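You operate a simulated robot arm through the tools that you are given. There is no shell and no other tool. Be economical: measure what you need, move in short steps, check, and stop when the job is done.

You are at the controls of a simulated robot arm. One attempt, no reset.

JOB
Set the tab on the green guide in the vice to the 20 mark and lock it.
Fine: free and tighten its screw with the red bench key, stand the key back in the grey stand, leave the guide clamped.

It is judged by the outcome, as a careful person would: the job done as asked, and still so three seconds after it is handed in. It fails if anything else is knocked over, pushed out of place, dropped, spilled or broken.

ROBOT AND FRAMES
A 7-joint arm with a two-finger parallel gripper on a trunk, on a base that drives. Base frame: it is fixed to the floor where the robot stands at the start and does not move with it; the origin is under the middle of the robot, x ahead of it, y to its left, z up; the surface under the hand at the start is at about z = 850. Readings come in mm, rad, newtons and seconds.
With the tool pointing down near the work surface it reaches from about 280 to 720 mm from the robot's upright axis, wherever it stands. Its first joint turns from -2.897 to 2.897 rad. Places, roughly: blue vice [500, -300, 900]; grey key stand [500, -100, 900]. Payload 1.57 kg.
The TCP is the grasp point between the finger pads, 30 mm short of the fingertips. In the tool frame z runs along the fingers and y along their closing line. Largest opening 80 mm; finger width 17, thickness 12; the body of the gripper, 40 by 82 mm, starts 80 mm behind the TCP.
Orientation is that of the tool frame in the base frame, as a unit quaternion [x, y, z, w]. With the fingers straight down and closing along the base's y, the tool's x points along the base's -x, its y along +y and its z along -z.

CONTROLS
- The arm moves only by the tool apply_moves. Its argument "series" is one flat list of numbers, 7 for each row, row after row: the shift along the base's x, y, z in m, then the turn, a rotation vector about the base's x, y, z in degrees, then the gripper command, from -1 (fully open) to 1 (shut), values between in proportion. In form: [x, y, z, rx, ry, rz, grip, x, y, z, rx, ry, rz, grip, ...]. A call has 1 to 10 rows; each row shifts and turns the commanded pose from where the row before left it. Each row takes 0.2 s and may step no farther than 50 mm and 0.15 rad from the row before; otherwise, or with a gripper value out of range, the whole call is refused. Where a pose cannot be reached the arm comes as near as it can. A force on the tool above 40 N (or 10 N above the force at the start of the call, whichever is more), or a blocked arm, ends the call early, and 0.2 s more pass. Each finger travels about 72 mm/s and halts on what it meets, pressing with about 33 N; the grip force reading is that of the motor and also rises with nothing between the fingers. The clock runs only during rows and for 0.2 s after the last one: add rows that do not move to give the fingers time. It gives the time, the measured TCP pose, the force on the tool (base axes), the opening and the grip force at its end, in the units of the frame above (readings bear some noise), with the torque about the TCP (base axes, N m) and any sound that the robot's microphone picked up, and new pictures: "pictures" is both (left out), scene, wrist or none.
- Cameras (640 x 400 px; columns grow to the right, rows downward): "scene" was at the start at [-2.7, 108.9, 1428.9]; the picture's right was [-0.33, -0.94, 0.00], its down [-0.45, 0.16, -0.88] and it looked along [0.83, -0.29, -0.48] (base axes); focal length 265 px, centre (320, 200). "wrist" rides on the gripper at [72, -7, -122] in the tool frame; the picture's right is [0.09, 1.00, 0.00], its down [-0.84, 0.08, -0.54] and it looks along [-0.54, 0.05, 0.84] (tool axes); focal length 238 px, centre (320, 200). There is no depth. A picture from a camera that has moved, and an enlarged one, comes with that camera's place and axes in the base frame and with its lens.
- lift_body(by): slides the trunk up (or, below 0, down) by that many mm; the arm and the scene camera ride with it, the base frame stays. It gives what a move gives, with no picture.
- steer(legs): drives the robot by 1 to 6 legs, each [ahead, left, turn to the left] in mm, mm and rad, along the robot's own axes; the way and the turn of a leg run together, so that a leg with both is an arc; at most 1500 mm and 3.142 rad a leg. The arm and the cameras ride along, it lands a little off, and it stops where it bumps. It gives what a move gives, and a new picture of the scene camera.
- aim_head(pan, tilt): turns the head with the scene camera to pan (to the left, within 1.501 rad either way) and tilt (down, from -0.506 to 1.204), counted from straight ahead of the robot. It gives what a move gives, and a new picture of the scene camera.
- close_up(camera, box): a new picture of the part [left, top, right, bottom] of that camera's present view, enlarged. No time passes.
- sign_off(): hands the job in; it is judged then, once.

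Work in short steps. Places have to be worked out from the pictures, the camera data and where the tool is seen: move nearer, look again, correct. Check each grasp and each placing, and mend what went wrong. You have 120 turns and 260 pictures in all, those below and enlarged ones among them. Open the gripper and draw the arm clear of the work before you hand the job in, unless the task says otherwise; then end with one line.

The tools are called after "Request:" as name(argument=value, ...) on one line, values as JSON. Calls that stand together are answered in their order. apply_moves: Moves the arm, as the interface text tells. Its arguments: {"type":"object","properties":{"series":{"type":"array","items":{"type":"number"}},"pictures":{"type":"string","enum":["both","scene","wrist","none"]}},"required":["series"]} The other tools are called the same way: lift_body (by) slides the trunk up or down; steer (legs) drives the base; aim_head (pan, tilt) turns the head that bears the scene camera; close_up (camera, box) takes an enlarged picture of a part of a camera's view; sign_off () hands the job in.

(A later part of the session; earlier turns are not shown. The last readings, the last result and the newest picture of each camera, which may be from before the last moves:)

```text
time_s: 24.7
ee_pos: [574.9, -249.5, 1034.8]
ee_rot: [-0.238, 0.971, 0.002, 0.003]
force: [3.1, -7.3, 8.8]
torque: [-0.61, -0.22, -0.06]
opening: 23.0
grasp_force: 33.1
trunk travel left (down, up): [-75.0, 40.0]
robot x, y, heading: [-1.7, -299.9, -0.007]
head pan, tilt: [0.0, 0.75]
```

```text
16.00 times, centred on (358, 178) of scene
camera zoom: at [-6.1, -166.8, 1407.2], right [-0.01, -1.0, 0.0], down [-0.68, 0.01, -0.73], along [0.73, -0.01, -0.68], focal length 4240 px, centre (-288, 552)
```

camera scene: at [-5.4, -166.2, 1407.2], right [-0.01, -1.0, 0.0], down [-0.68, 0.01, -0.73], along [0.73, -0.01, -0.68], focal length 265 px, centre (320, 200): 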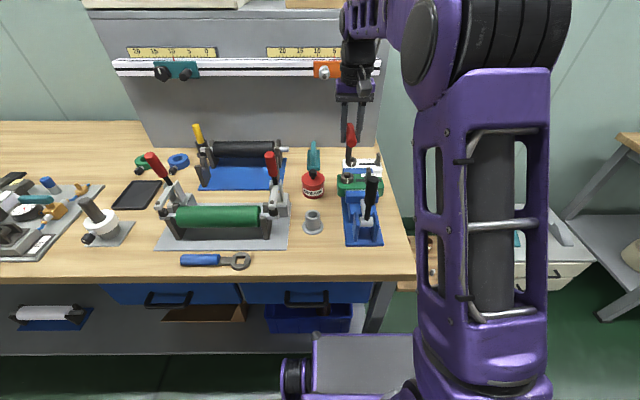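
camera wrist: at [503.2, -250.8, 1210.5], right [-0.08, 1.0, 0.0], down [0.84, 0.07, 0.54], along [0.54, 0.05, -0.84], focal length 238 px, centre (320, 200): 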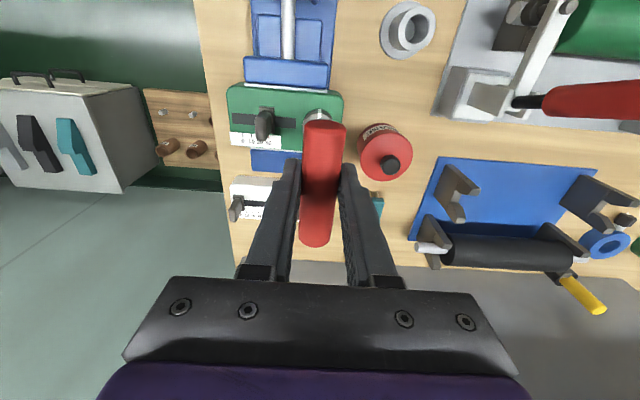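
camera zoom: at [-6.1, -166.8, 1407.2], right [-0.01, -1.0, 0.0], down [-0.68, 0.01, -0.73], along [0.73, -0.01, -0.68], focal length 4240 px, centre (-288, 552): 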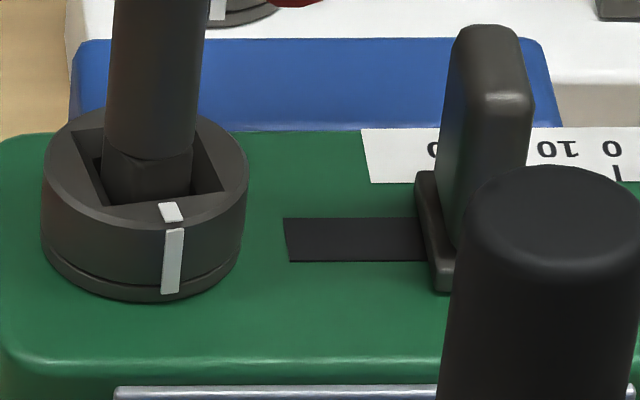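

The socket now turns with the key (mark moved), with about 10° play. I continue counter-clockwise, easing 1 mm toward -y.

Request:
apply_moves(series=[0, -0.001, 0, 0, 0, 7, 1, 0, 0, 0, 0, 0, 7, 1, 0, 0, 0, 0, 0, 7, 1, 0, 0, 0, 0, 0, 7, 1, 0, 0, 0, 0, 0, 0, 1], pictures="none")

Request:
close_up(camera="scene", box=[343, 163, 373, 188])

```text
time_s: 25.9
ee_pos: [574.7, -248.8, 1033.4]
ee_rot: [-0.467, 0.884, 0.003, 0.003]
force: [1.4, -10.6, 4.2]
torque: [-0.88, -0.07, -0.07]
opening: 22.9
grasp_force: 32.5
trunk travel left (down, up): [-75.0, 40.0]
robot x, y, heading: [-2.4, -309.3, -0.006]
head pan, tilt: [0.0, 0.75]
```

```text
16.00 times, centred on (358, 176) of scene
camera zoom: at [-5.8, -167.1, 1407.3], right [-0.01, -1.0, 0.0], down [-0.68, 0.01, -0.73], along [0.73, -0.01, -0.68], focal length 4240 px, centre (-288, 592)
```

zoom: 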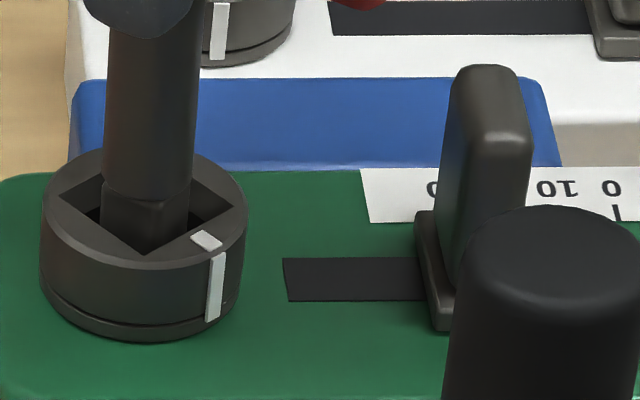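

The socket is at ~45° and follows. I keep turning, easing toward -y to relieve the side load.

Request:
apply_moves(series=[0, -0.001, 0, 0, 0, 8, 1, 0, -0.001, 0, 0, 0, 8, 1, 0, 0, 0, 0, 0, 8, 1, 0, 0, 0, 0, 0, 8, 1, 0, 0, 0, 0, 0, 0, 1])

Request:
close_up(camera="scene", box=[343, 163, 373, 188])

```text
time_s: 27.1
ee_pos: [576.3, -250.9, 1034.4]
ee_rot: [-0.693, 0.721, 0.003, 0.003]
force: [6.9, -9.6, 4.2]
torque: [-0.78, -0.58, -0.1]
opening: 23.1
grasp_force: 32.6
trunk travel left (down, up): [-75.0, 40.0]
robot x, y, heading: [-0.7, -306.5, -0.006]
head pan, tilt: [0.0, 0.75]
camera scene: at [-5.3, -166.9, 1407.3], right [-0.01, -1.0, 0.0], down [-0.68, 0.01, -0.73], along [0.73, -0.01, -0.68], focal length 265 px, centre (320, 200)
camera wrist: at [578.6, -323.8, 1154.7], right [-1.0, -0.05, 0.0], down [-0.04, 0.83, 0.55], along [-0.03, 0.55, -0.84], focal length 238 px, centre (320, 200)
```

scene: 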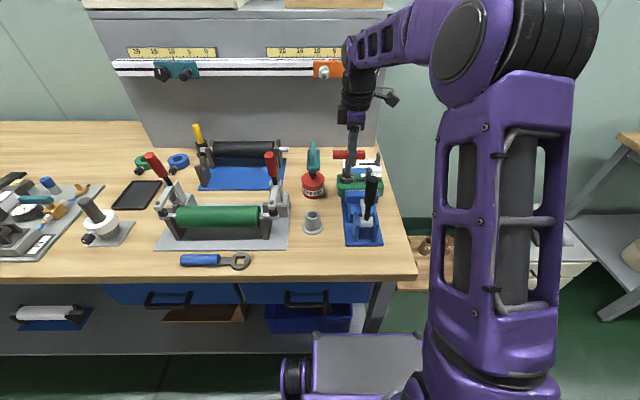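
wrist: 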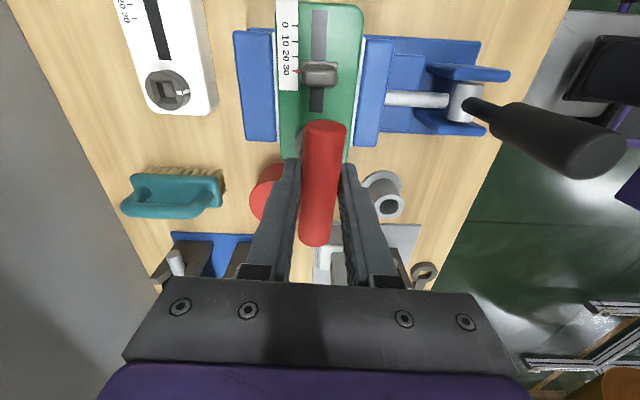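

```text
16.00 times, centred on (358, 176) of scene
camera zoom: at [-5.3, -166.9, 1407.3], right [-0.01, -1.0, 0.0], down [-0.68, 0.01, -0.73], along [0.73, -0.01, -0.68], focal length 4240 px, centre (-288, 592)
```

zoom: 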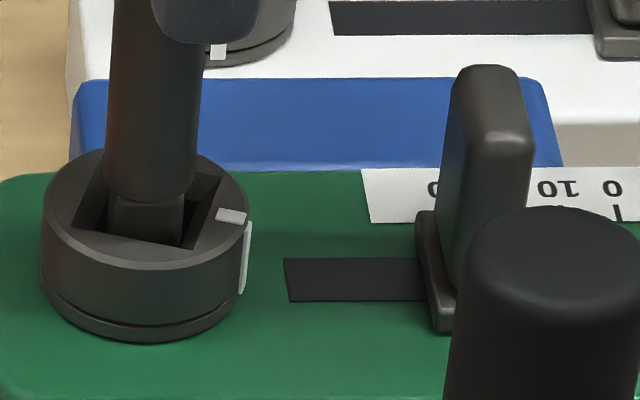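

The key has turned ~88°, socket ~75°. I take a look at the scale from this side and continue turning to see if there's a stop.

Request:
close_up(camera="wrist", box=[260, 0, 380, 130])

Request:
apply_moves(series=[-0.001, -0.001, 0, 0, 0, 8, 1, 0, 0, 0, 0, 0, 8, 1, 0, 0, 0, 0, 0, 8, 1, 0, 0, 0, 0, 0, 0, 1], pictures="none")

Request:
close_up(camera="scene", box=[343, 163, 373, 188])

```text
3.08 times, centred on (320, 65) of wrist
camera zoom: at [578.6, -323.8, 1154.7], right [-1.0, -0.05, 0.0], down [-0.04, 0.83, 0.55], along [-0.03, 0.55, -0.84], focal length 733 px, centre (320, 615)
```

zoom: 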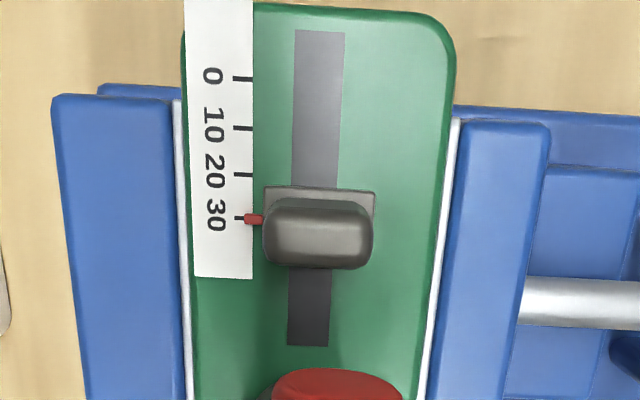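

```text
time_s: 28.1
ee_pos: [572.8, -250.8, 1035.3]
ee_rot: [0.827, -0.562, -0.004, -0.001]
force: [3.5, -6.0, 1.9]
torque: [-0.47, -0.21, -0.09]
opening: 22.7
grasp_force: 33.2
trunk travel left (down, up): [-75.0, 40.0]
robot x, y, heading: [1.4, -307.0, -0.006]
head pan, tilt: [0.0, 0.75]
```

```text
16.00 times, centred on (358, 176) of scene
camera zoom: at [-5.8, -166.6, 1407.3], right [-0.01, -1.0, 0.0], down [-0.68, 0.01, -0.73], along [0.73, -0.01, -0.68], focal length 4240 px, centre (-288, 592)
```

zoom: 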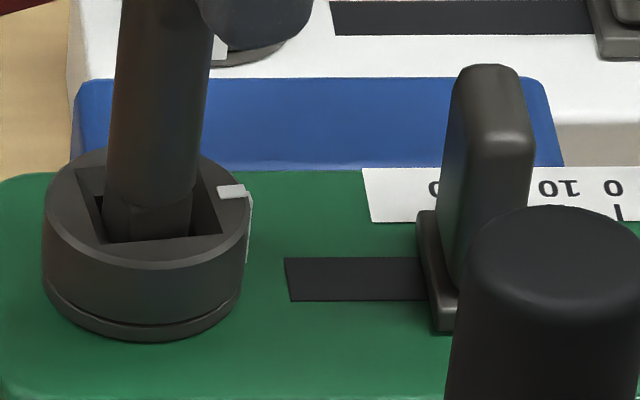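

The red pointer is exactly at 30 now. The socket is at roughly 90°; I turn on a bit to see whether it stops.

Request:
apply_moves(series=[0, -0.001, 0, 0, 0, 8, 1, 0, 0, 0, 0, 0, 8, 1, 0, 0, 0, 0, 0, 8, 1, 0, 0, 0, 0, 0, 0, 1], pictures="none")

Request:
close_up(camera="scene", box=[343, 163, 373, 188])

```text
time_s: 29.1
ee_pos: [574.5, -252.3, 1034.5]
ee_rot: [0.926, -0.377, -0.005, -0.001]
force: [5.1, -5.3, -1.2]
torque: [-0.4, -0.38, -0.07]
opening: 22.5
grasp_force: 32.7
trunk travel left (down, up): [-75.0, 40.0]
robot x, y, heading: [-3.0, -307.9, -0.008]
head pan, tilt: [0.0, 0.75]
```

```text
16.00 times, centred on (358, 176) of scene
camera zoom: at [-5.2, -166.5, 1407.2], right [-0.01, -1.0, 0.0], down [-0.68, 0.01, -0.73], along [0.73, -0.01, -0.68], focal length 4240 px, centre (-288, 592)
```

zoom: 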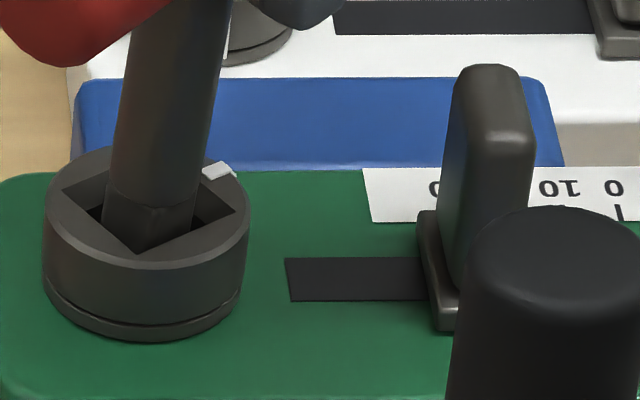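

No stop yet (~130°). Side loads come from the key's slight tilt in the grip; I compensate and turn on toward 180°.

Request:
apply_moves(series=[0.001, -0.001, 0, 0, 0, 8, 1, 0.001, 0, 0, 0, 0, 8, 1, 0.001, 0, 0, 0, 0, 8, 1, 0, 0, 0, 0, 0, 8, 1, 0, 0, 0, 0, 0, 8, 1, 0, 0, 0, 0, 0, 0, 1])

Request:
close_up(camera="scene", box=[343, 153, 373, 188])

```text
time_s: 30.5
ee_pos: [578.4, -251.9, 1035.1]
ee_rot: [0.999, -0.037, -0.005, 0.0]
force: [5.7, -2.2, 1.6]
torque: [-0.17, -0.55, -0.04]
opening: 22.6
grasp_force: 33.0
trunk travel left (down, up): [-75.0, 40.0]
robot x, y, heading: [-4.9, -306.2, -0.006]
head pan, tilt: [0.0, 0.75]
camera scene: at [-5.4, -166.3, 1407.3], right [-0.01, -1.0, 0.0], down [-0.68, 0.01, -0.73], along [0.73, -0.01, -0.68], focal length 265 px, centre (320, 200)
camera wrist: at [650.2, -251.5, 1154.8], right [0.02, -1.0, 0.0], down [-0.84, -0.01, 0.55], along [-0.55, -0.01, -0.84], focal length 238 px, centre (320, 200)
```

scene: 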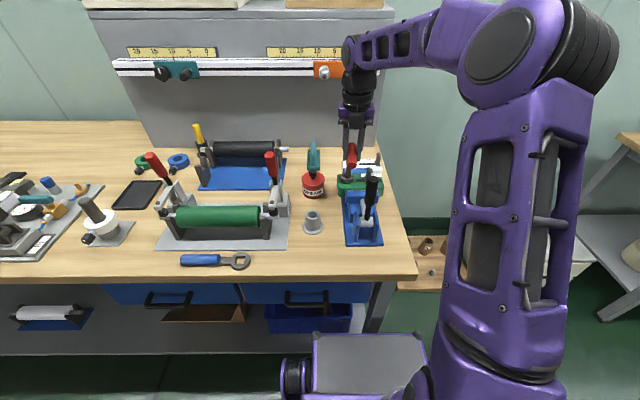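
wrist: 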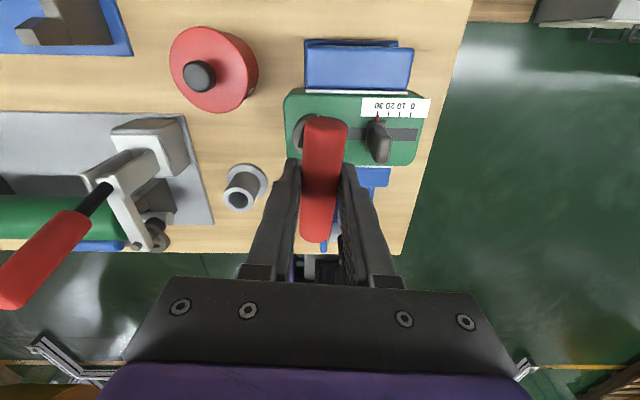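

```text
11.43 times, centred on (358, 170) of scene
camera zoom: at [-5.4, -166.3, 1407.3], right [-0.01, -1.0, 0.0], down [-0.68, 0.01, -0.73], along [0.73, -0.01, -0.68], focal length 3029 px, centre (-114, 537)
```

zoom: 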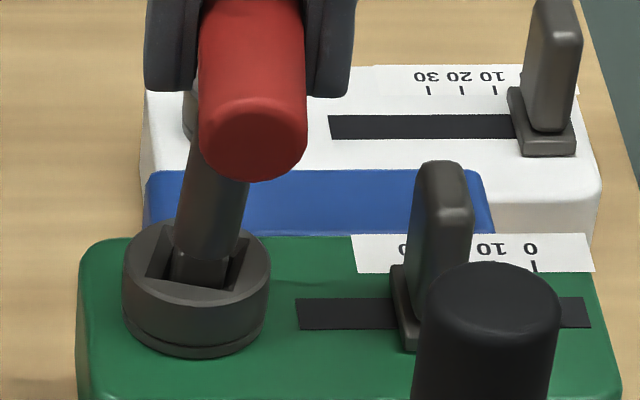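

The key has turned ~175° and the screw should be free. I plan to leave the key standing in the socket while moving the tab; first I upright it by easing +y.

Request:
apply_moves(series=[0, 0.0015, 0, 0, 0, 0, 1, 0, 0.0015, 0, 0, 0, 0, 1, 0, 0, 0, 0, 0, 0, 1], pictures="none")

Request:
close_up(camera="scene", box=[343, 153, 373, 188])

Request:
close_up(camera="wrist", box=[240, 60, 440, 200])

```text
time_s: 31.3
ee_pos: [576.7, -250.6, 1035.1]
ee_rot: [0.999, -0.039, -0.004, 0.001]
force: [3.0, -7.5, 4.6]
torque: [-0.55, -0.23, -0.05]
opening: 23.1
grasp_force: 33.2
trunk travel left (down, up): [-75.0, 40.0]
robot x, y, heading: [-2.2, -302.8, -0.01]
head pan, tilt: [0.0, 0.75]
```

```text
11.43 times, centred on (358, 170) of scene
camera zoom: at [-5.7, -166.7, 1407.3], right [-0.01, -1.0, 0.0], down [-0.68, 0.01, -0.73], along [0.73, -0.01, -0.68], focal length 3029 px, centre (-114, 537)
```

zoom: 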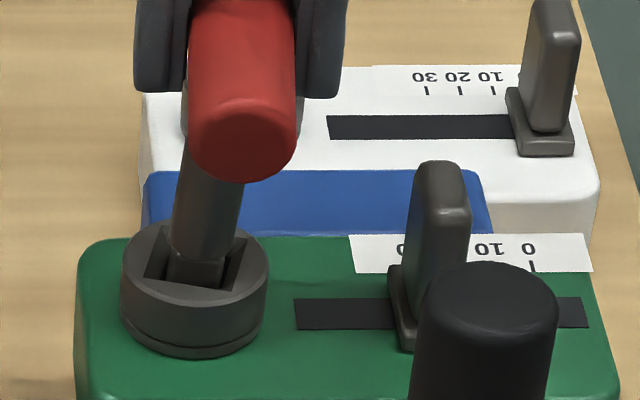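

```text
2.86 times, centred on (340, 130) of wrist
camera zoom: at [649.9, -249.7, 1154.9], right [0.01, -1.0, 0.0], down [-0.84, -0.01, 0.55], along [-0.55, -0.01, -0.84], focal length 681 px, centre (263, 400)
```

zoom: 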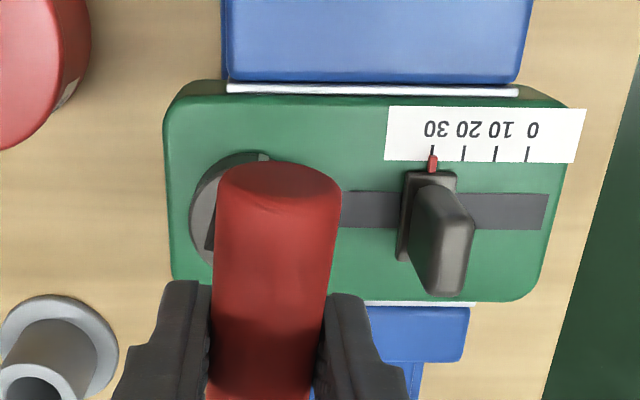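

The lean is small and bounded by the socket. I open the fingers moderately, hold, and check that the key stands.

Request:
apply_moves(series=[0, -0.001, 0, 0, 0, 0, 1, 0, 0, 0, 0, 0, 0, 0.2, 0, 0, 0, 0, 0, 0, -0.1, 0, 0, 0, 0, 0, 0, -0.1, 0, 0, 0, 0, 0, 0, -0.1], pictures="none")

Request:
close_up(camera="scene", box=[343, 148, 373, 188])

Request:
close_up(camera="wrist", box=[240, 60, 440, 200])

```text
time_s: 32.5
ee_pos: [576.9, -251.2, 1034.4]
ee_rot: [0.999, -0.038, -0.004, 0.0]
force: [-0.1, -0.1, -0.7]
torque: [0.0, -0.03, 0.02]
opening: 44.1
grasp_force: 0.0
trunk travel left (down, up): [-75.0, 40.0]
robot x, y, heading: [0.4, -304.4, -0.005]
head pan, tilt: [0.0, 0.75]
```

```text
10.00 times, centred on (358, 168) of scene
camera zoom: at [-5.7, -166.1, 1407.2], right [-0.01, -1.0, 0.0], down [-0.68, 0.01, -0.73], along [0.73, -0.01, -0.68], focal length 2650 px, centre (-60, 520)
```

zoom: 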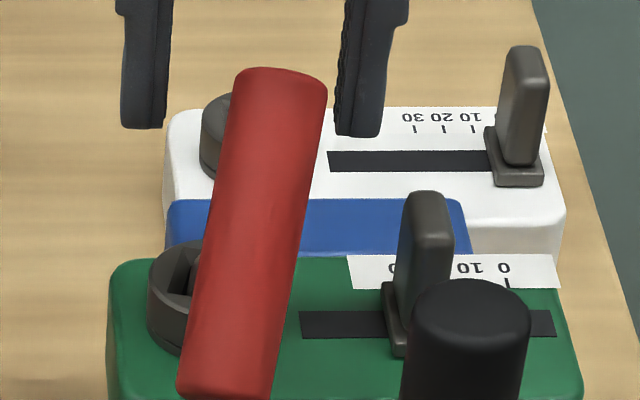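

```text
2.86 times, centred on (340, 130) of wrist
camera zoom: at [649.5, -250.1, 1155.2], right [0.01, -1.0, 0.0], down [-0.84, -0.01, 0.55], along [-0.55, -0.01, -0.84], focal length 681 px, centre (263, 400)
```

zoom: 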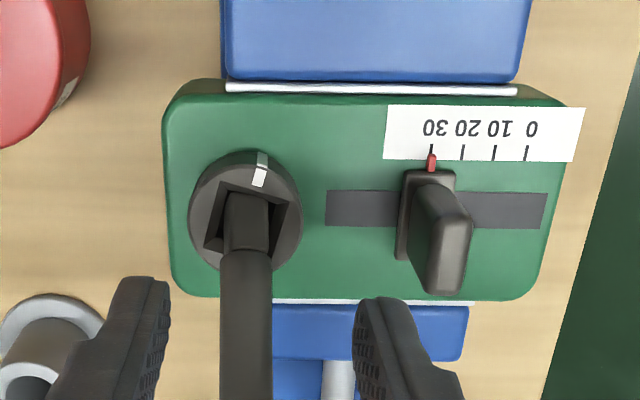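

The key has tipped toward the robot in the socket. I look at how it rests before recovering it.

Request:
apply_moves(series=[0, 0, 0, 0, 0, 0, -0.1])

Request:
close_up(camera="scene", box=[320, 140, 400, 250])

Request:
close_up(camera="wrist", box=[230, 80, 430, 280])

```text
time_s: 32.9
ee_pos: [577.0, -251.1, 1033.9]
ee_rot: [0.999, -0.038, -0.004, 0.001]
force: [0.1, -0.4, 0.1]
torque: [-0.01, 0.01, 0.01]
opening: 44.1
grasp_force: 0.1
trunk travel left (down, up): [-75.0, 40.0]
robot x, y, heading: [2.3, -304.5, -0.006]
head pan, tilt: [0.0, 0.75]
camera scene: at [-5.7, -166.1, 1407.2], right [-0.01, -1.0, 0.0], down [-0.68, 0.01, -0.73], along [0.73, -0.01, -0.68], focal length 265 px, centre (320, 200)
camera wrist: at [649.5, -250.2, 1155.2], right [0.01, -1.0, 0.0], down [-0.84, -0.01, 0.55], along [-0.55, -0.01, -0.84], focal length 238 px, centre (320, 200)
```

scene: 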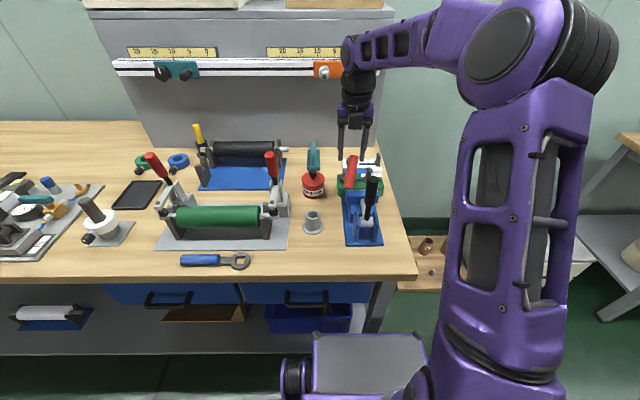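
wrist: 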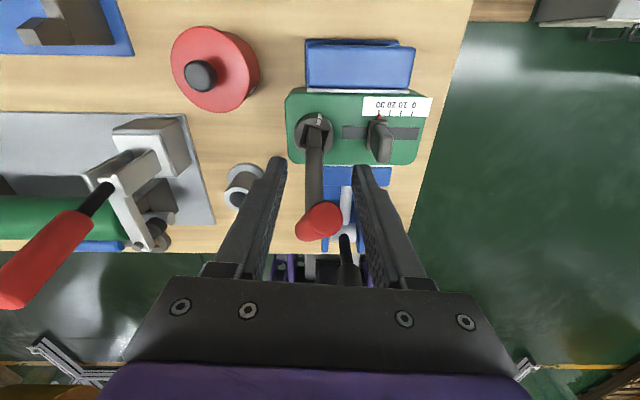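

```text
3.64 times, centred on (360, 195) of scene
camera zoom: at [-5.7, -166.1, 1407.2], right [-0.01, -1.0, 0.0], down [-0.68, 0.01, -0.73], along [0.73, -0.01, -0.68], focal length 964 px, centre (174, 218)
```

zoom: 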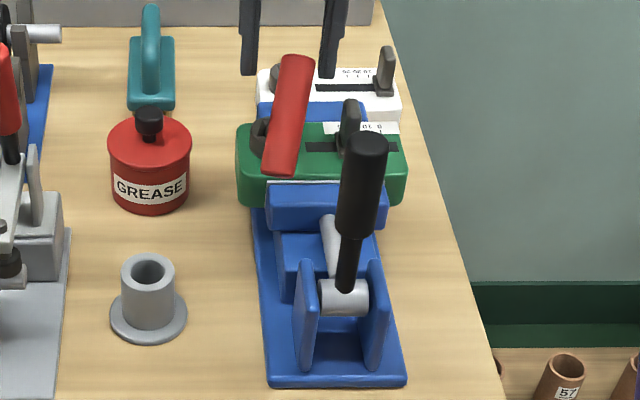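

```text
2.00 times, centred on (330, 180) of wrist
camera zoom: at [649.5, -250.2, 1155.2], right [0.01, -1.0, 0.0], down [-0.84, -0.01, 0.55], along [-0.55, -0.01, -0.84], focal length 477 px, centre (300, 240)
```

zoom: 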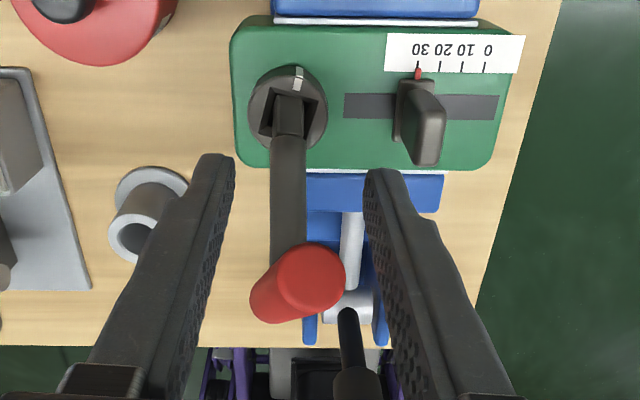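

The key leans ~38° toward the robot but rests stably, handle centre about (531, -251, 1008). I rise, tilt the tool ~25° to match the lean, and look again.

Request:
apply_moves(series=[0, 0, 0.03, 0, 0, 0, -0.375, 0, 0, 0.03, 0, 0, 0, -0.375, -0.015, 0, 0, 0, -8.3, 0, -0.375, -0.015, 0, 0, 0, -8.3, 0, -0.375, -0.012, 0, 0, 0, -8.3, 0, -0.375, 0, 0, 0, 0, 0, 0, -0.375])

Request:
close_up(camera="scene", box=[320, 120, 400, 200])

Request:
close_up(camera="wrist", box=[230, 80, 430, 280])

```text
time_s: 34.3
ee_pos: [534.4, -252.9, 1095.5]
ee_rot: [0.977, -0.038, 0.211, -0.008]
force: [0.0, 0.3, 0.5]
torque: [0.0, -0.02, 0.0]
opening: 55.0
grasp_force: 0.0
trunk travel left (down, up): [-75.0, 40.0]
robot x, y, heading: [0.8, -305.8, -0.001]
head pan, tilt: [0.0, 0.75]
camera scene: at [-5.8, -166.1, 1407.2], right [-0.01, -1.0, 0.0], down [-0.68, 0.01, -0.73], along [0.73, -0.01, -0.68], focal length 265 px, centre (320, 200)
camera wrist: at [549.0, -251.5, 1235.2], right [0.01, -1.0, 0.01], down [-0.99, -0.01, 0.14], along [-0.14, -0.01, -0.99], focal length 238 px, centre (320, 200)
```

scene: 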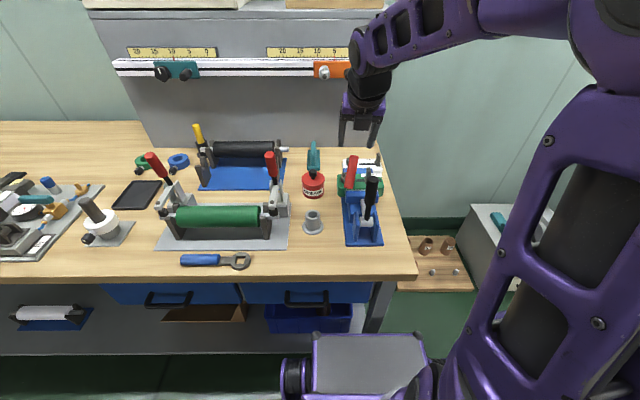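
wrist: 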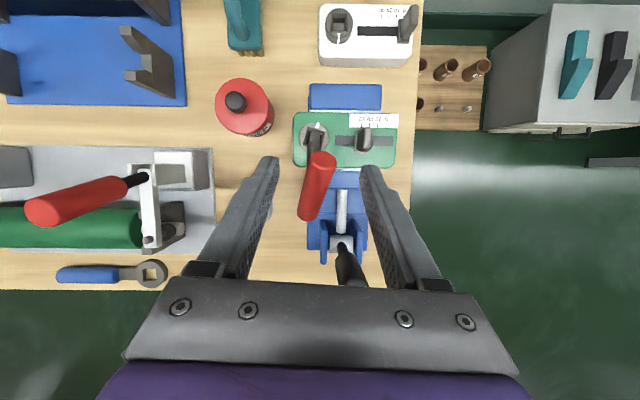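

```text
5.00 times, centred on (360, 160) of scene
camera zoom: at [-5.8, -166.1, 1407.2], right [-0.01, -1.0, 0.0], down [-0.68, 0.01, -0.73], along [0.73, -0.01, -0.68], focal length 1325 px, centre (120, 400)
```

zoom: 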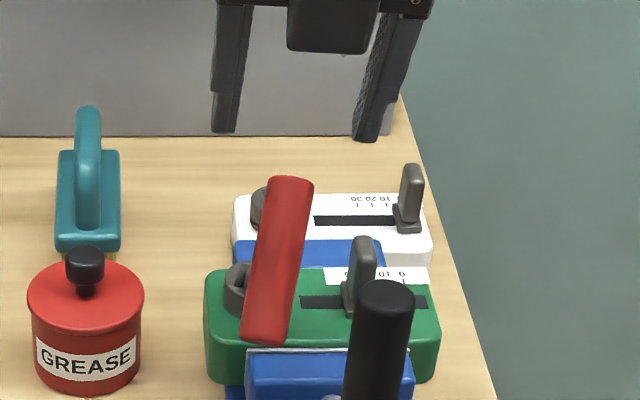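

```text
2.00 times, centred on (330, 180) of wrist
camera zoom: at [549.0, -251.5, 1235.2], right [0.01, -1.0, 0.01], down [-0.99, -0.01, 0.14], along [-0.14, -0.01, -0.99], focal length 477 px, centre (300, 240)
```

zoom: 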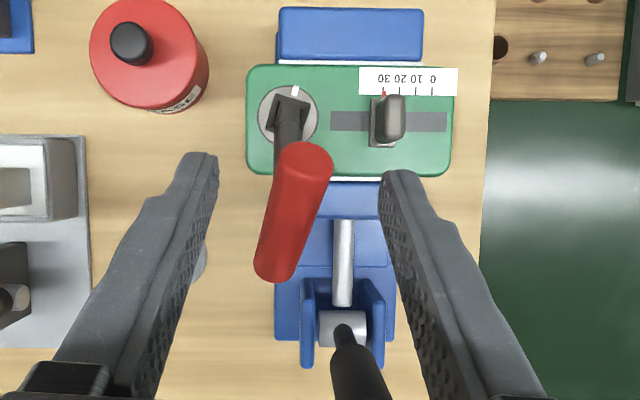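

From nearly above: handle centre (526, -249, 1008), its yaw about -13°. I turn the tool -7° about z and descend around it, stopping at 1035 to check.

Request:
apply_moves(series=[-0.004, 0.001, 0, 0, 0, -7, -0.375, -0.003, 0.002, -0.02, 0, 0, 0, -0.375, 0, 0, -0.04, 0, 0, 0, -0.375, 0, 0, 0, 0, 0, 0, -0.375])

Request:
close_up(camera="scene", box=[320, 120, 400, 200])

Request:
close_up(camera="wrist", box=[230, 80, 430, 280])

```text
time_s: 35.3
ee_pos: [527.3, -250.1, 1034.8]
ee_rot: [0.972, -0.097, 0.212, 0.005]
force: [0.0, 0.5, 0.3]
torque: [-0.01, 0.02, -0.04]
opening: 54.8
grasp_force: 0.0
trunk travel left (down, up): [-75.0, 40.0]
robot x, y, heading: [-6.3, -302.3, -0.006]
head pan, tilt: [0.0, 0.75]
camera scene: at [-5.6, -166.1, 1407.2], right [-0.01, -1.0, 0.0], down [-0.68, 0.01, -0.73], along [0.73, -0.01, -0.68], focal length 265 px, centre (320, 200)
camera wrist: at [542.8, -250.1, 1175.2], right [-0.11, -0.99, 0.01], down [-0.98, 0.11, 0.15], along [-0.15, 0.01, -0.99], focal length 238 px, centre (320, 200)
```

scene: 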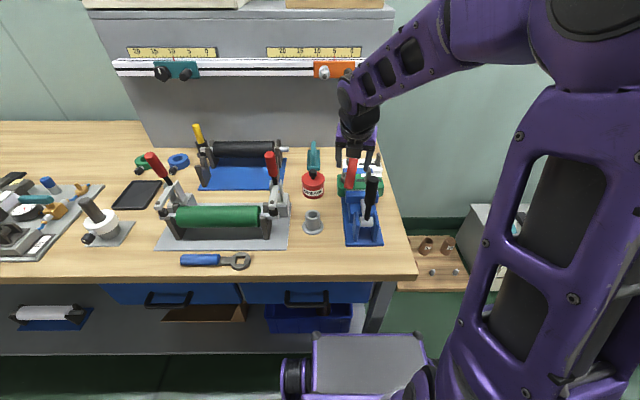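
wrist: 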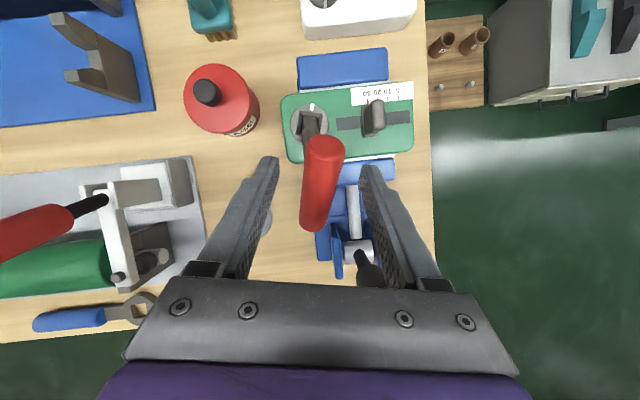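

```text
5.00 times, centred on (360, 160) of scene
camera zoom: at [-5.6, -166.1, 1407.2], right [-0.01, -1.0, 0.0], down [-0.68, 0.01, -0.73], along [0.73, -0.01, -0.68], focal length 1325 px, centre (120, 400)
```

zoom: 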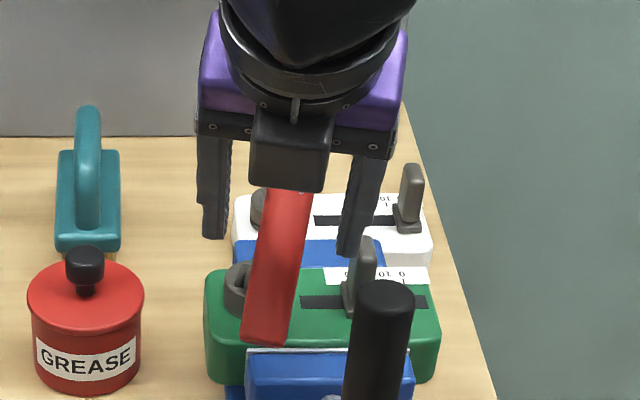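

```text
2.00 times, centred on (330, 180) of wrist
camera zoom: at [542.8, -250.1, 1175.2], right [-0.11, -0.99, 0.01], down [-0.98, 0.11, 0.15], along [-0.15, 0.01, -0.99], focal length 477 px, centre (300, 240)
```

zoom: 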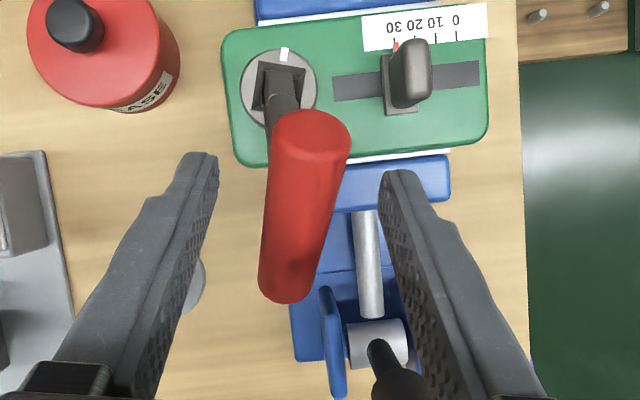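

The handle is centred between the fingers. I descend 25 mm and close.

Request:
apply_moves(series=[0, 0, -0.025, 0, 0, 0, -0.375, 0, 0, 0, 0, 0, 0, -0.375, 0, 0, 0, 0, 0, 0, 1, 0, 0, 0, 0, 0, 0, 1, 0, 0, 0, 0, 0, 0, 1])

Request:
close_up(camera="scene", box=[320, 120, 400, 200])

```text
time_s: 36.5
ee_pos: [528.3, -249.2, 1011.5]
ee_rot: [0.972, -0.097, 0.212, 0.005]
force: [2.2, 3.5, 3.1]
torque: [0.24, -0.29, 0.14]
opening: 23.1
grasp_force: 33.3
trunk travel left (down, up): [-75.0, 40.0]
robot x, y, heading: [-3.0, -308.4, -0.01]
head pan, tilt: [0.0, 0.75]
camera scene: at [-5.8, -165.9, 1407.2], right [-0.01, -1.0, 0.0], down [-0.68, 0.01, -0.73], along [0.73, -0.01, -0.68], focal length 265 px, centre (320, 200)
camera wrist: at [543.1, -249.6, 1151.5], right [-0.11, -0.99, 0.01], down [-0.98, 0.11, 0.14], along [-0.14, 0.01, -0.99], focal length 238 px, centre (320, 200)
```

scene: 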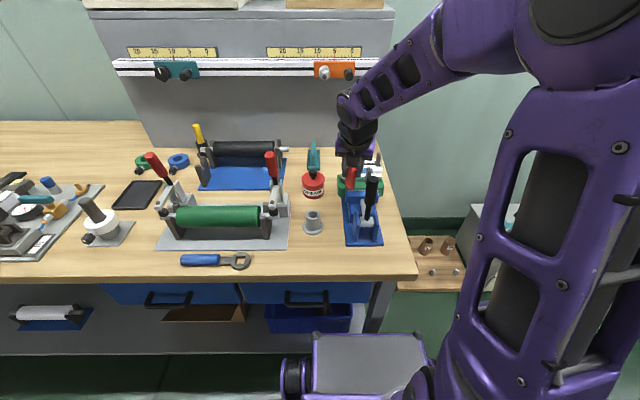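
wrist: 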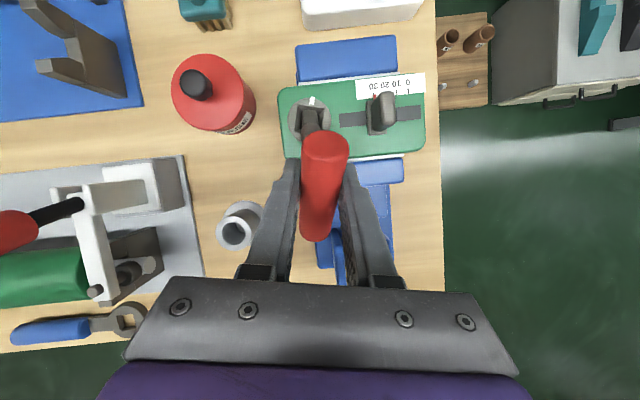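

```text
5.00 times, centred on (360, 160) of scene
camera zoom: at [-5.8, -165.9, 1407.2], right [-0.01, -1.0, 0.0], down [-0.68, 0.01, -0.73], along [0.73, -0.01, -0.68], focal length 1325 px, centre (120, 400)
```

zoom: 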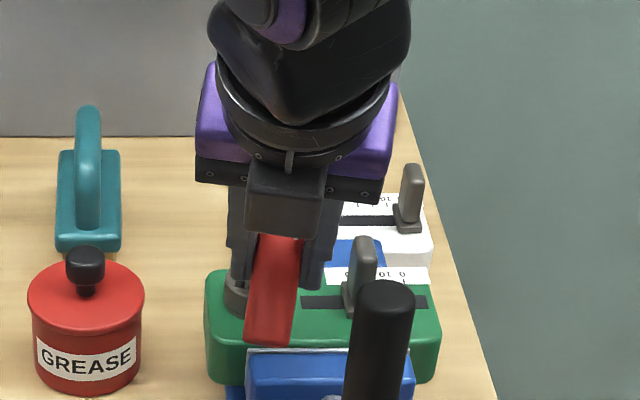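

Firm grip (23 mm). I pull the key out along its own axis, then upward.

Request:
apply_moves(series=[-0.006, 0, 0.01, 0, 0, 0, 1, -0.006, 0, 0.01, 0, 0, 0, 1, -0.004, 0, 0.015, 0, 0, 0, 1, 0, 0, 0.03, 0, 0, 0, 1, 0, 0, 0.03, 0, 0, 0, 1, 0, 0, 0, 0, 0, 0, 1])

Request:
close_up(camera="scene", box=[320, 120, 400, 200])

```text
time_s: 37.9
ee_pos: [510.5, -249.5, 1103.6]
ee_rot: [0.973, -0.097, 0.212, 0.004]
force: [0.5, -0.5, -2.0]
torque: [0.0, 0.03, -0.02]
opening: 22.9
grasp_force: 33.0
trunk travel left (down, up): [-75.0, 40.0]
robot x, y, heading: [2.0, -306.2, -0.008]
head pan, tilt: [0.0, 0.75]
camera scene: at [-5.6, -166.1, 1407.2], right [-0.01, -1.0, 0.0], down [-0.68, 0.01, -0.73], along [0.73, -0.01, -0.68], focal length 265 px, centre (320, 200)
camera wrist: at [526.0, -249.7, 1242.9], right [-0.11, -0.99, 0.01], down [-0.98, 0.11, 0.15], along [-0.15, 0.01, -0.99], focal length 238 px, centre (320, 200)
```

scene: 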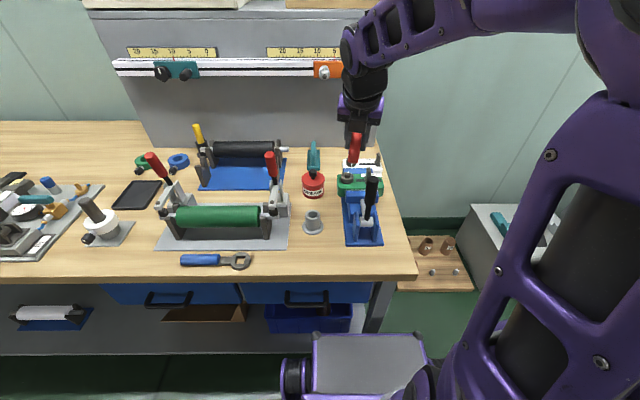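
wrist: 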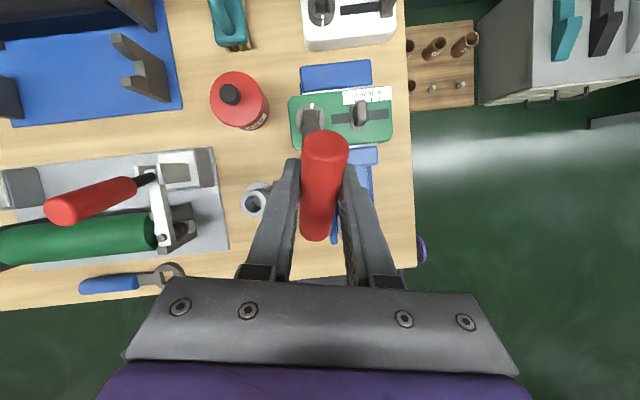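

```text
5.00 times, centred on (360, 160) of scene
camera zoom: at [-5.6, -166.1, 1407.2], right [-0.01, -1.0, 0.0], down [-0.68, 0.01, -0.73], along [0.73, -0.01, -0.68], focal length 1325 px, centre (120, 400)
```

zoom: 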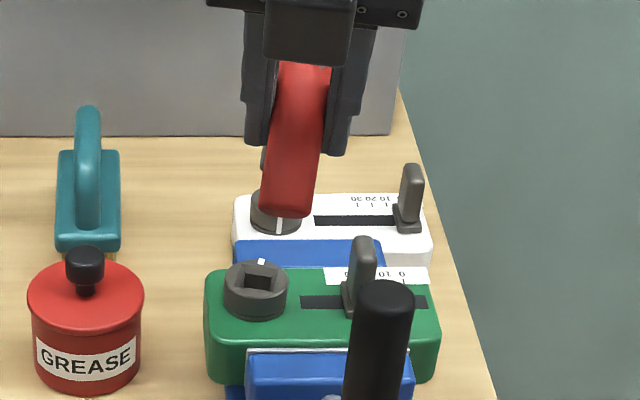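

The key is out and the guide undisturbed. I rotate the tool back by 36° about y so the key hangs upright, raising and moving a bit toward the stand.

Request:
apply_moves(series=[0, 0.01, 0.01, 0, 8, 0, 1, 0, 0.02, 0.01, 0, 8, 0, 1, -0.005, 0.02, 0, 0, 8, 0, 1, -0.01, 0.02, 0, 0, 8, 0, 1, -0.01, 0.02, 0, 0, 4, 0, 1, 0, 0, 0, 0, 0, 0, 1])

Request:
close_up(camera="scene", box=[280, 120, 380, 220])

```text
time_s: 39.3
ee_pos: [486.5, -157.5, 1122.9]
ee_rot: [0.99, -0.091, -0.099, 0.034]
force: [-0.2, -0.1, -1.6]
torque: [0.0, -0.01, 0.0]
opening: 22.8
grasp_force: 32.7
trunk travel left (down, up): [-75.0, 40.0]
robot x, y, heading: [0.3, -305.9, -0.008]
head pan, tilt: [0.0, 0.75]
camera scene: at [-5.5, -166.0, 1407.2], right [-0.01, -1.0, 0.0], down [-0.68, 0.01, -0.73], along [0.73, -0.01, -0.68], focal length 265 px, centre (320, 200)
camera wrist: at [581.9, -158.7, 1226.9], right [-0.08, -0.99, 0.07], down [-0.71, 0.11, 0.7], along [-0.7, 0.01, -0.71], focal length 238 px, centre (320, 200)
```

scene: 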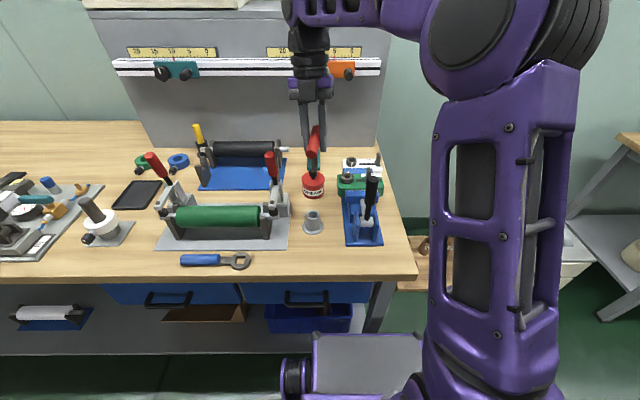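
wrist: 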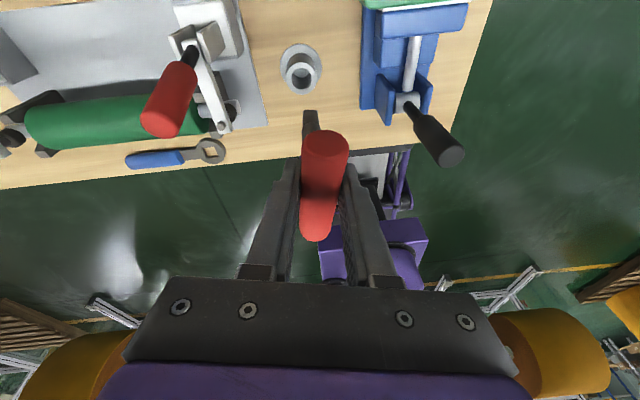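

```text
4.00 times, centred on (330, 170) of scene
camera zoom: at [-5.5, -166.0, 1407.2], right [-0.01, -1.0, 0.0], down [-0.68, 0.01, -0.73], along [0.73, -0.01, -0.68], focal length 1060 px, centre (280, 320)
```

zoom: 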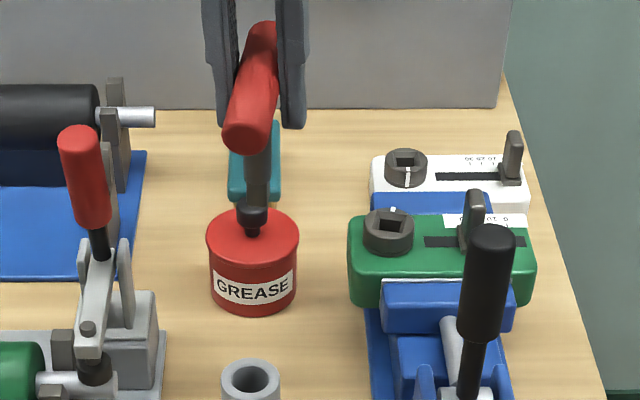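

Request:
close_up(camera="scene", box=[295, 120, 340, 190])

Request:
close_up(camera="wrist", box=[260, 90, 380, 250])

```text
5.71 times, centred on (318, 155) of scene
camera zoom: at [-5.5, -166.0, 1407.2], right [-0.01, -1.0, 0.0], down [-0.68, 0.01, -0.73], along [0.73, -0.01, -0.68], focal length 1514 px, centre (334, 457)
```

zoom: 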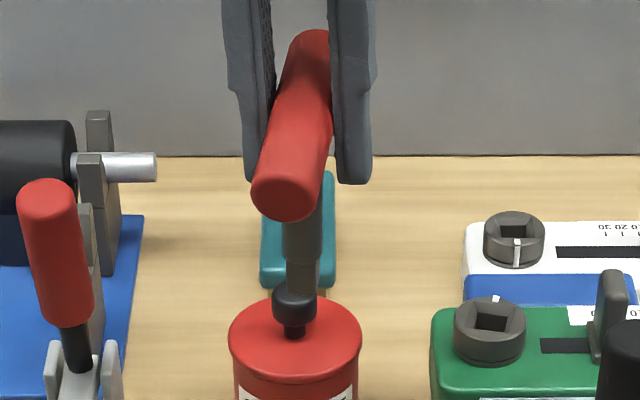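

```text
2.50 times, centred on (320, 170) of wrist
camera zoom: at [581.9, -158.7, 1226.9], right [-0.08, -0.99, 0.07], down [-0.71, 0.11, 0.7], along [-0.7, 0.01, -0.71], focal length 596 px, centre (320, 275)
```

zoom: 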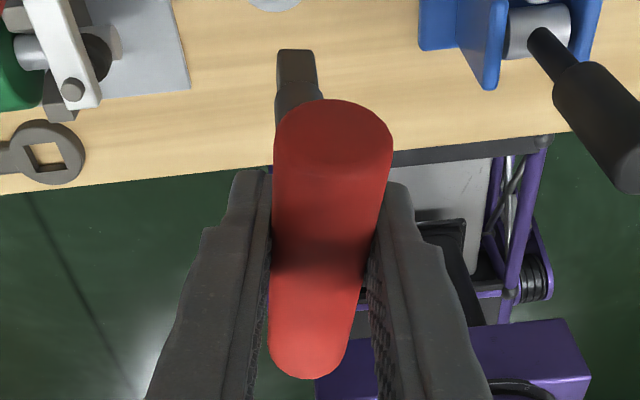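

The key still leans ~5°. I rotate 5° more, move over the stand with the tip ~25 mm above its rim and look.

Request:
apply_moves(series=[-0.004, 0.003, -0.02, 0, 5, 0, 1, -0.005, 0.003, -0.04, 0, 0, 0, 1, 0, 0, -0.035, 0, 0, 0, 1, 0, 0, 0, 0, 0, 0, 1])

Request:
close_up(camera="scene", box=[290, 160, 340, 240])

Request:
close_up(camera="wrist", box=[240, 40, 400, 200])

```text
time_s: 40.3
ee_pos: [476.4, -153.1, 1026.4]
ee_rot: [0.985, -0.089, -0.143, 0.038]
force: [0.2, -0.6, -1.2]
torque: [0.0, 0.0, -0.01]
opening: 22.6
grasp_force: 32.8
trunk travel left (down, up): [-75.0, 40.0]
robot x, y, heading: [-1.7, -306.9, -0.01]
head pan, tilt: [0.0, 0.75]
camera scene: at [-5.5, -166.1, 1407.2], right [-0.01, -1.0, 0.0], down [-0.68, 0.01, -0.73], along [0.73, -0.01, -0.68], focal length 265 px, centre (320, 200)
camera wrist: at [580.2, -152.9, 1122.6], right [-0.08, -0.99, 0.08], down [-0.65, 0.11, 0.76], along [-0.76, 0.01, -0.65], focal length 238 px, centre (320, 200)
```

scene: 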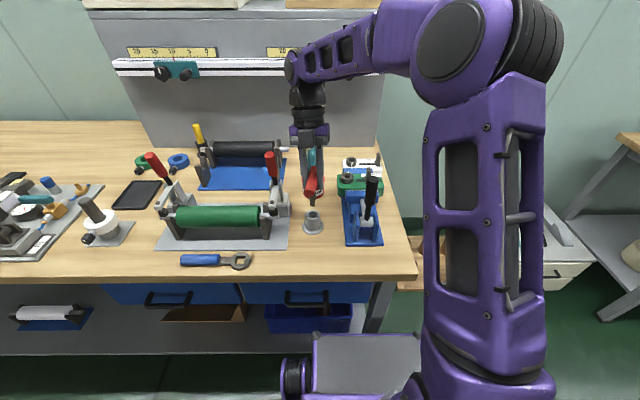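
wrist: 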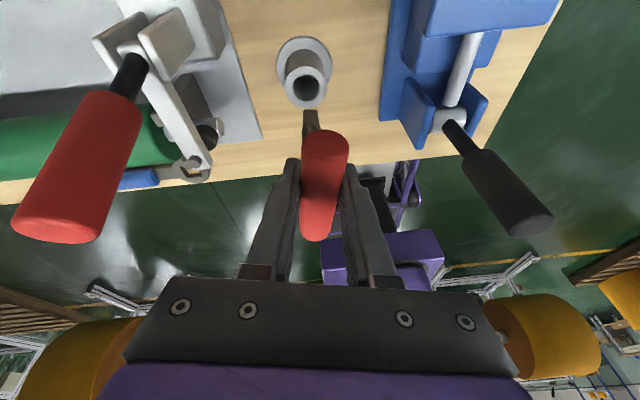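

```text
5.00 times, centred on (315, 200) of scene
camera zoom: at [-5.5, -166.1, 1407.2], right [-0.01, -1.0, 0.0], down [-0.68, 0.01, -0.73], along [0.73, -0.01, -0.68], focal length 1325 px, centre (345, 200)
```

zoom: 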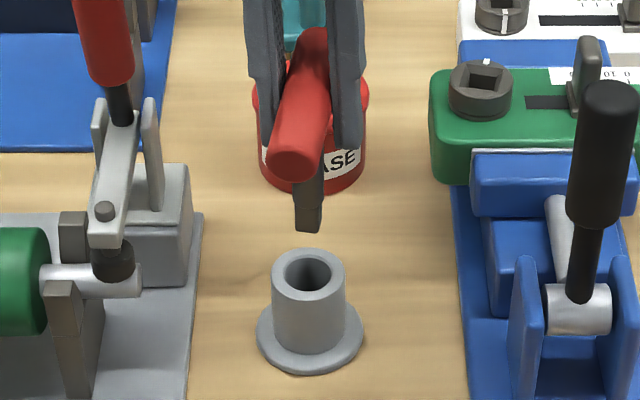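

```text
2.50 times, centred on (320, 120) of wrist
camera zoom: at [580.2, -152.9, 1122.6], right [-0.08, -0.99, 0.08], down [-0.65, 0.11, 0.76], along [-0.76, 0.01, -0.65], focal length 596 px, centre (320, 400)
```

zoom: 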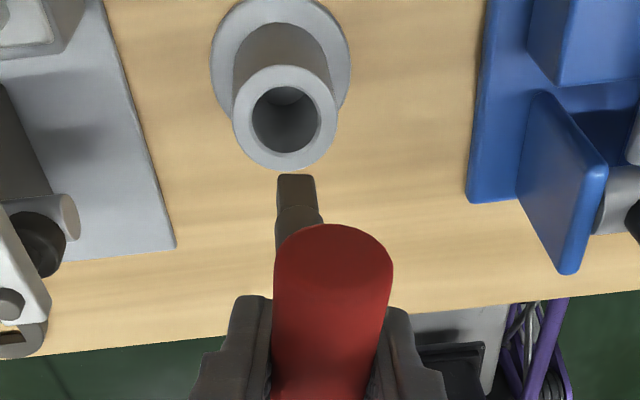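

Tip about (478, -152, 937); stand hole about (482, -152, 902), hole 26 mm wide. I shift +3 mm in x and lower until the tip is inside.

Request:
apply_moves(series=[0.003, 0, -0.015, 0, 0, 0, 1, 0, 0, -0.015, 0, 0, 0, 1, 0, 0, -0.01, 0, 0, 0, 1, 0, 0, 0, 0, 0, 0, 1], pictures="none")

Request:
close_up(camera="scene", box=[290, 170, 340, 240])

Request:
close_up(camera="wrist", box=[240, 40, 400, 200])

```text
time_s: 41.3
ee_pos: [481.6, -152.5, 989.4]
ee_rot: [0.985, -0.09, -0.143, 0.039]
force: [-0.7, 0.4, -1.8]
torque: [-0.03, -0.01, 0.02]
opening: 22.7
grasp_force: 32.6
trunk travel left (down, up): [-75.0, 40.0]
robot x, y, heading: [-4.2, -309.1, -0.003]
head pan, tilt: [0.0, 0.75]
```

```text
5.71 times, centred on (315, 205) of scene
camera zoom: at [-5.5, -166.1, 1407.2], right [-0.01, -1.0, 0.0], down [-0.68, 0.01, -0.73], along [0.73, -0.01, -0.68], focal length 1514 px, centre (349, 171)
```

zoom: 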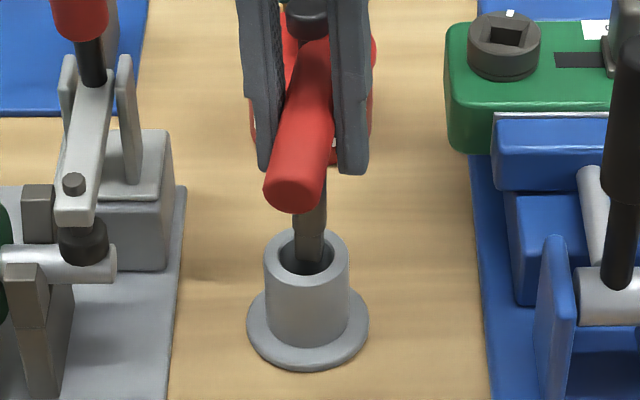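

```text
2.50 times, centred on (320, 120) of wrist
camera zoom: at [584.7, -153.2, 1084.1], right [-0.08, -0.99, 0.08], down [-0.65, 0.11, 0.76], along [-0.76, 0.01, -0.65], focal length 596 px, centre (320, 400)
```

zoom: 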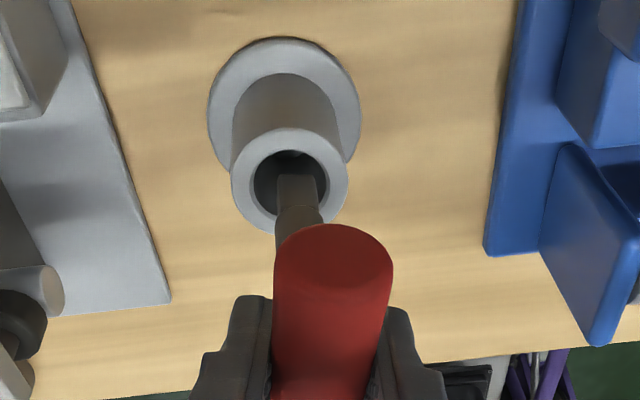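

The tip is inside the hole. I lower the remaining ~34 mm gently.

Request:
apply_moves(series=[0, 0, -0.01, 0, 0, 0, 1, 0, 0, -0.01, 0, 0, 0, 1, 0, 0, -0.008, 0, 0, 0, 1, 0, 0, -0.004, 0, 0, 0, 1, 0, 0, 0, 0, 0, 0, 1], pictures="none")

Request:
close_up(camera="scene", box=[290, 170, 340, 240])

Request:
close_up(camera="wrist", box=[240, 40, 400, 200])

```text
time_s: 42.5
ee_pos: [479.9, -153.1, 957.5]
ee_rot: [0.985, -0.089, -0.142, 0.04]
force: [1.0, -0.1, -1.4]
torque: [-0.02, -0.03, -0.02]
opening: 22.7
grasp_force: 33.2
trunk travel left (down, up): [-75.0, 40.0]
robot x, y, heading: [-1.9, -303.0, -0.011]
head pan, tilt: [0.0, 0.75]
```

```text
5.71 times, centred on (315, 205) of scene
camera zoom: at [-5.6, -166.1, 1407.2], right [-0.01, -1.0, 0.0], down [-0.68, 0.01, -0.73], along [0.73, -0.01, -0.68], focal length 1514 px, centre (349, 171)
```

zoom: 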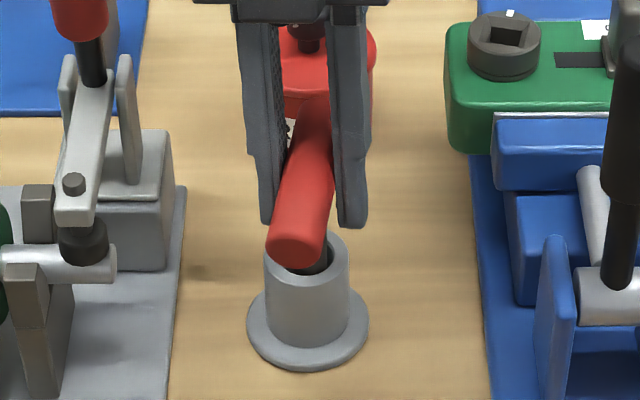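

```text
2.50 times, centred on (320, 120) of wrist
camera zoom: at [583.7, -153.1, 1052.5], right [-0.08, -0.99, 0.08], down [-0.65, 0.11, 0.76], along [-0.76, 0.01, -0.65], focal length 596 px, centre (320, 400)
```

zoom: 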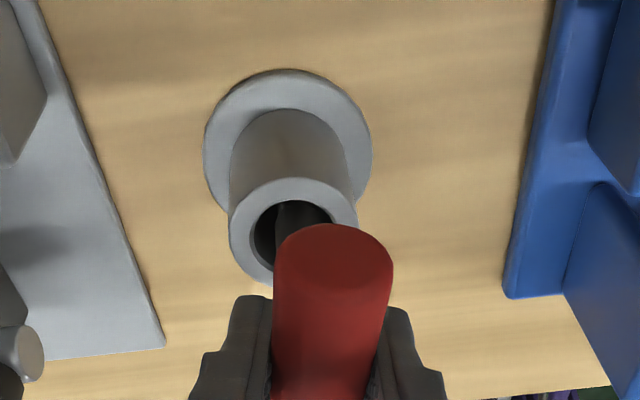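

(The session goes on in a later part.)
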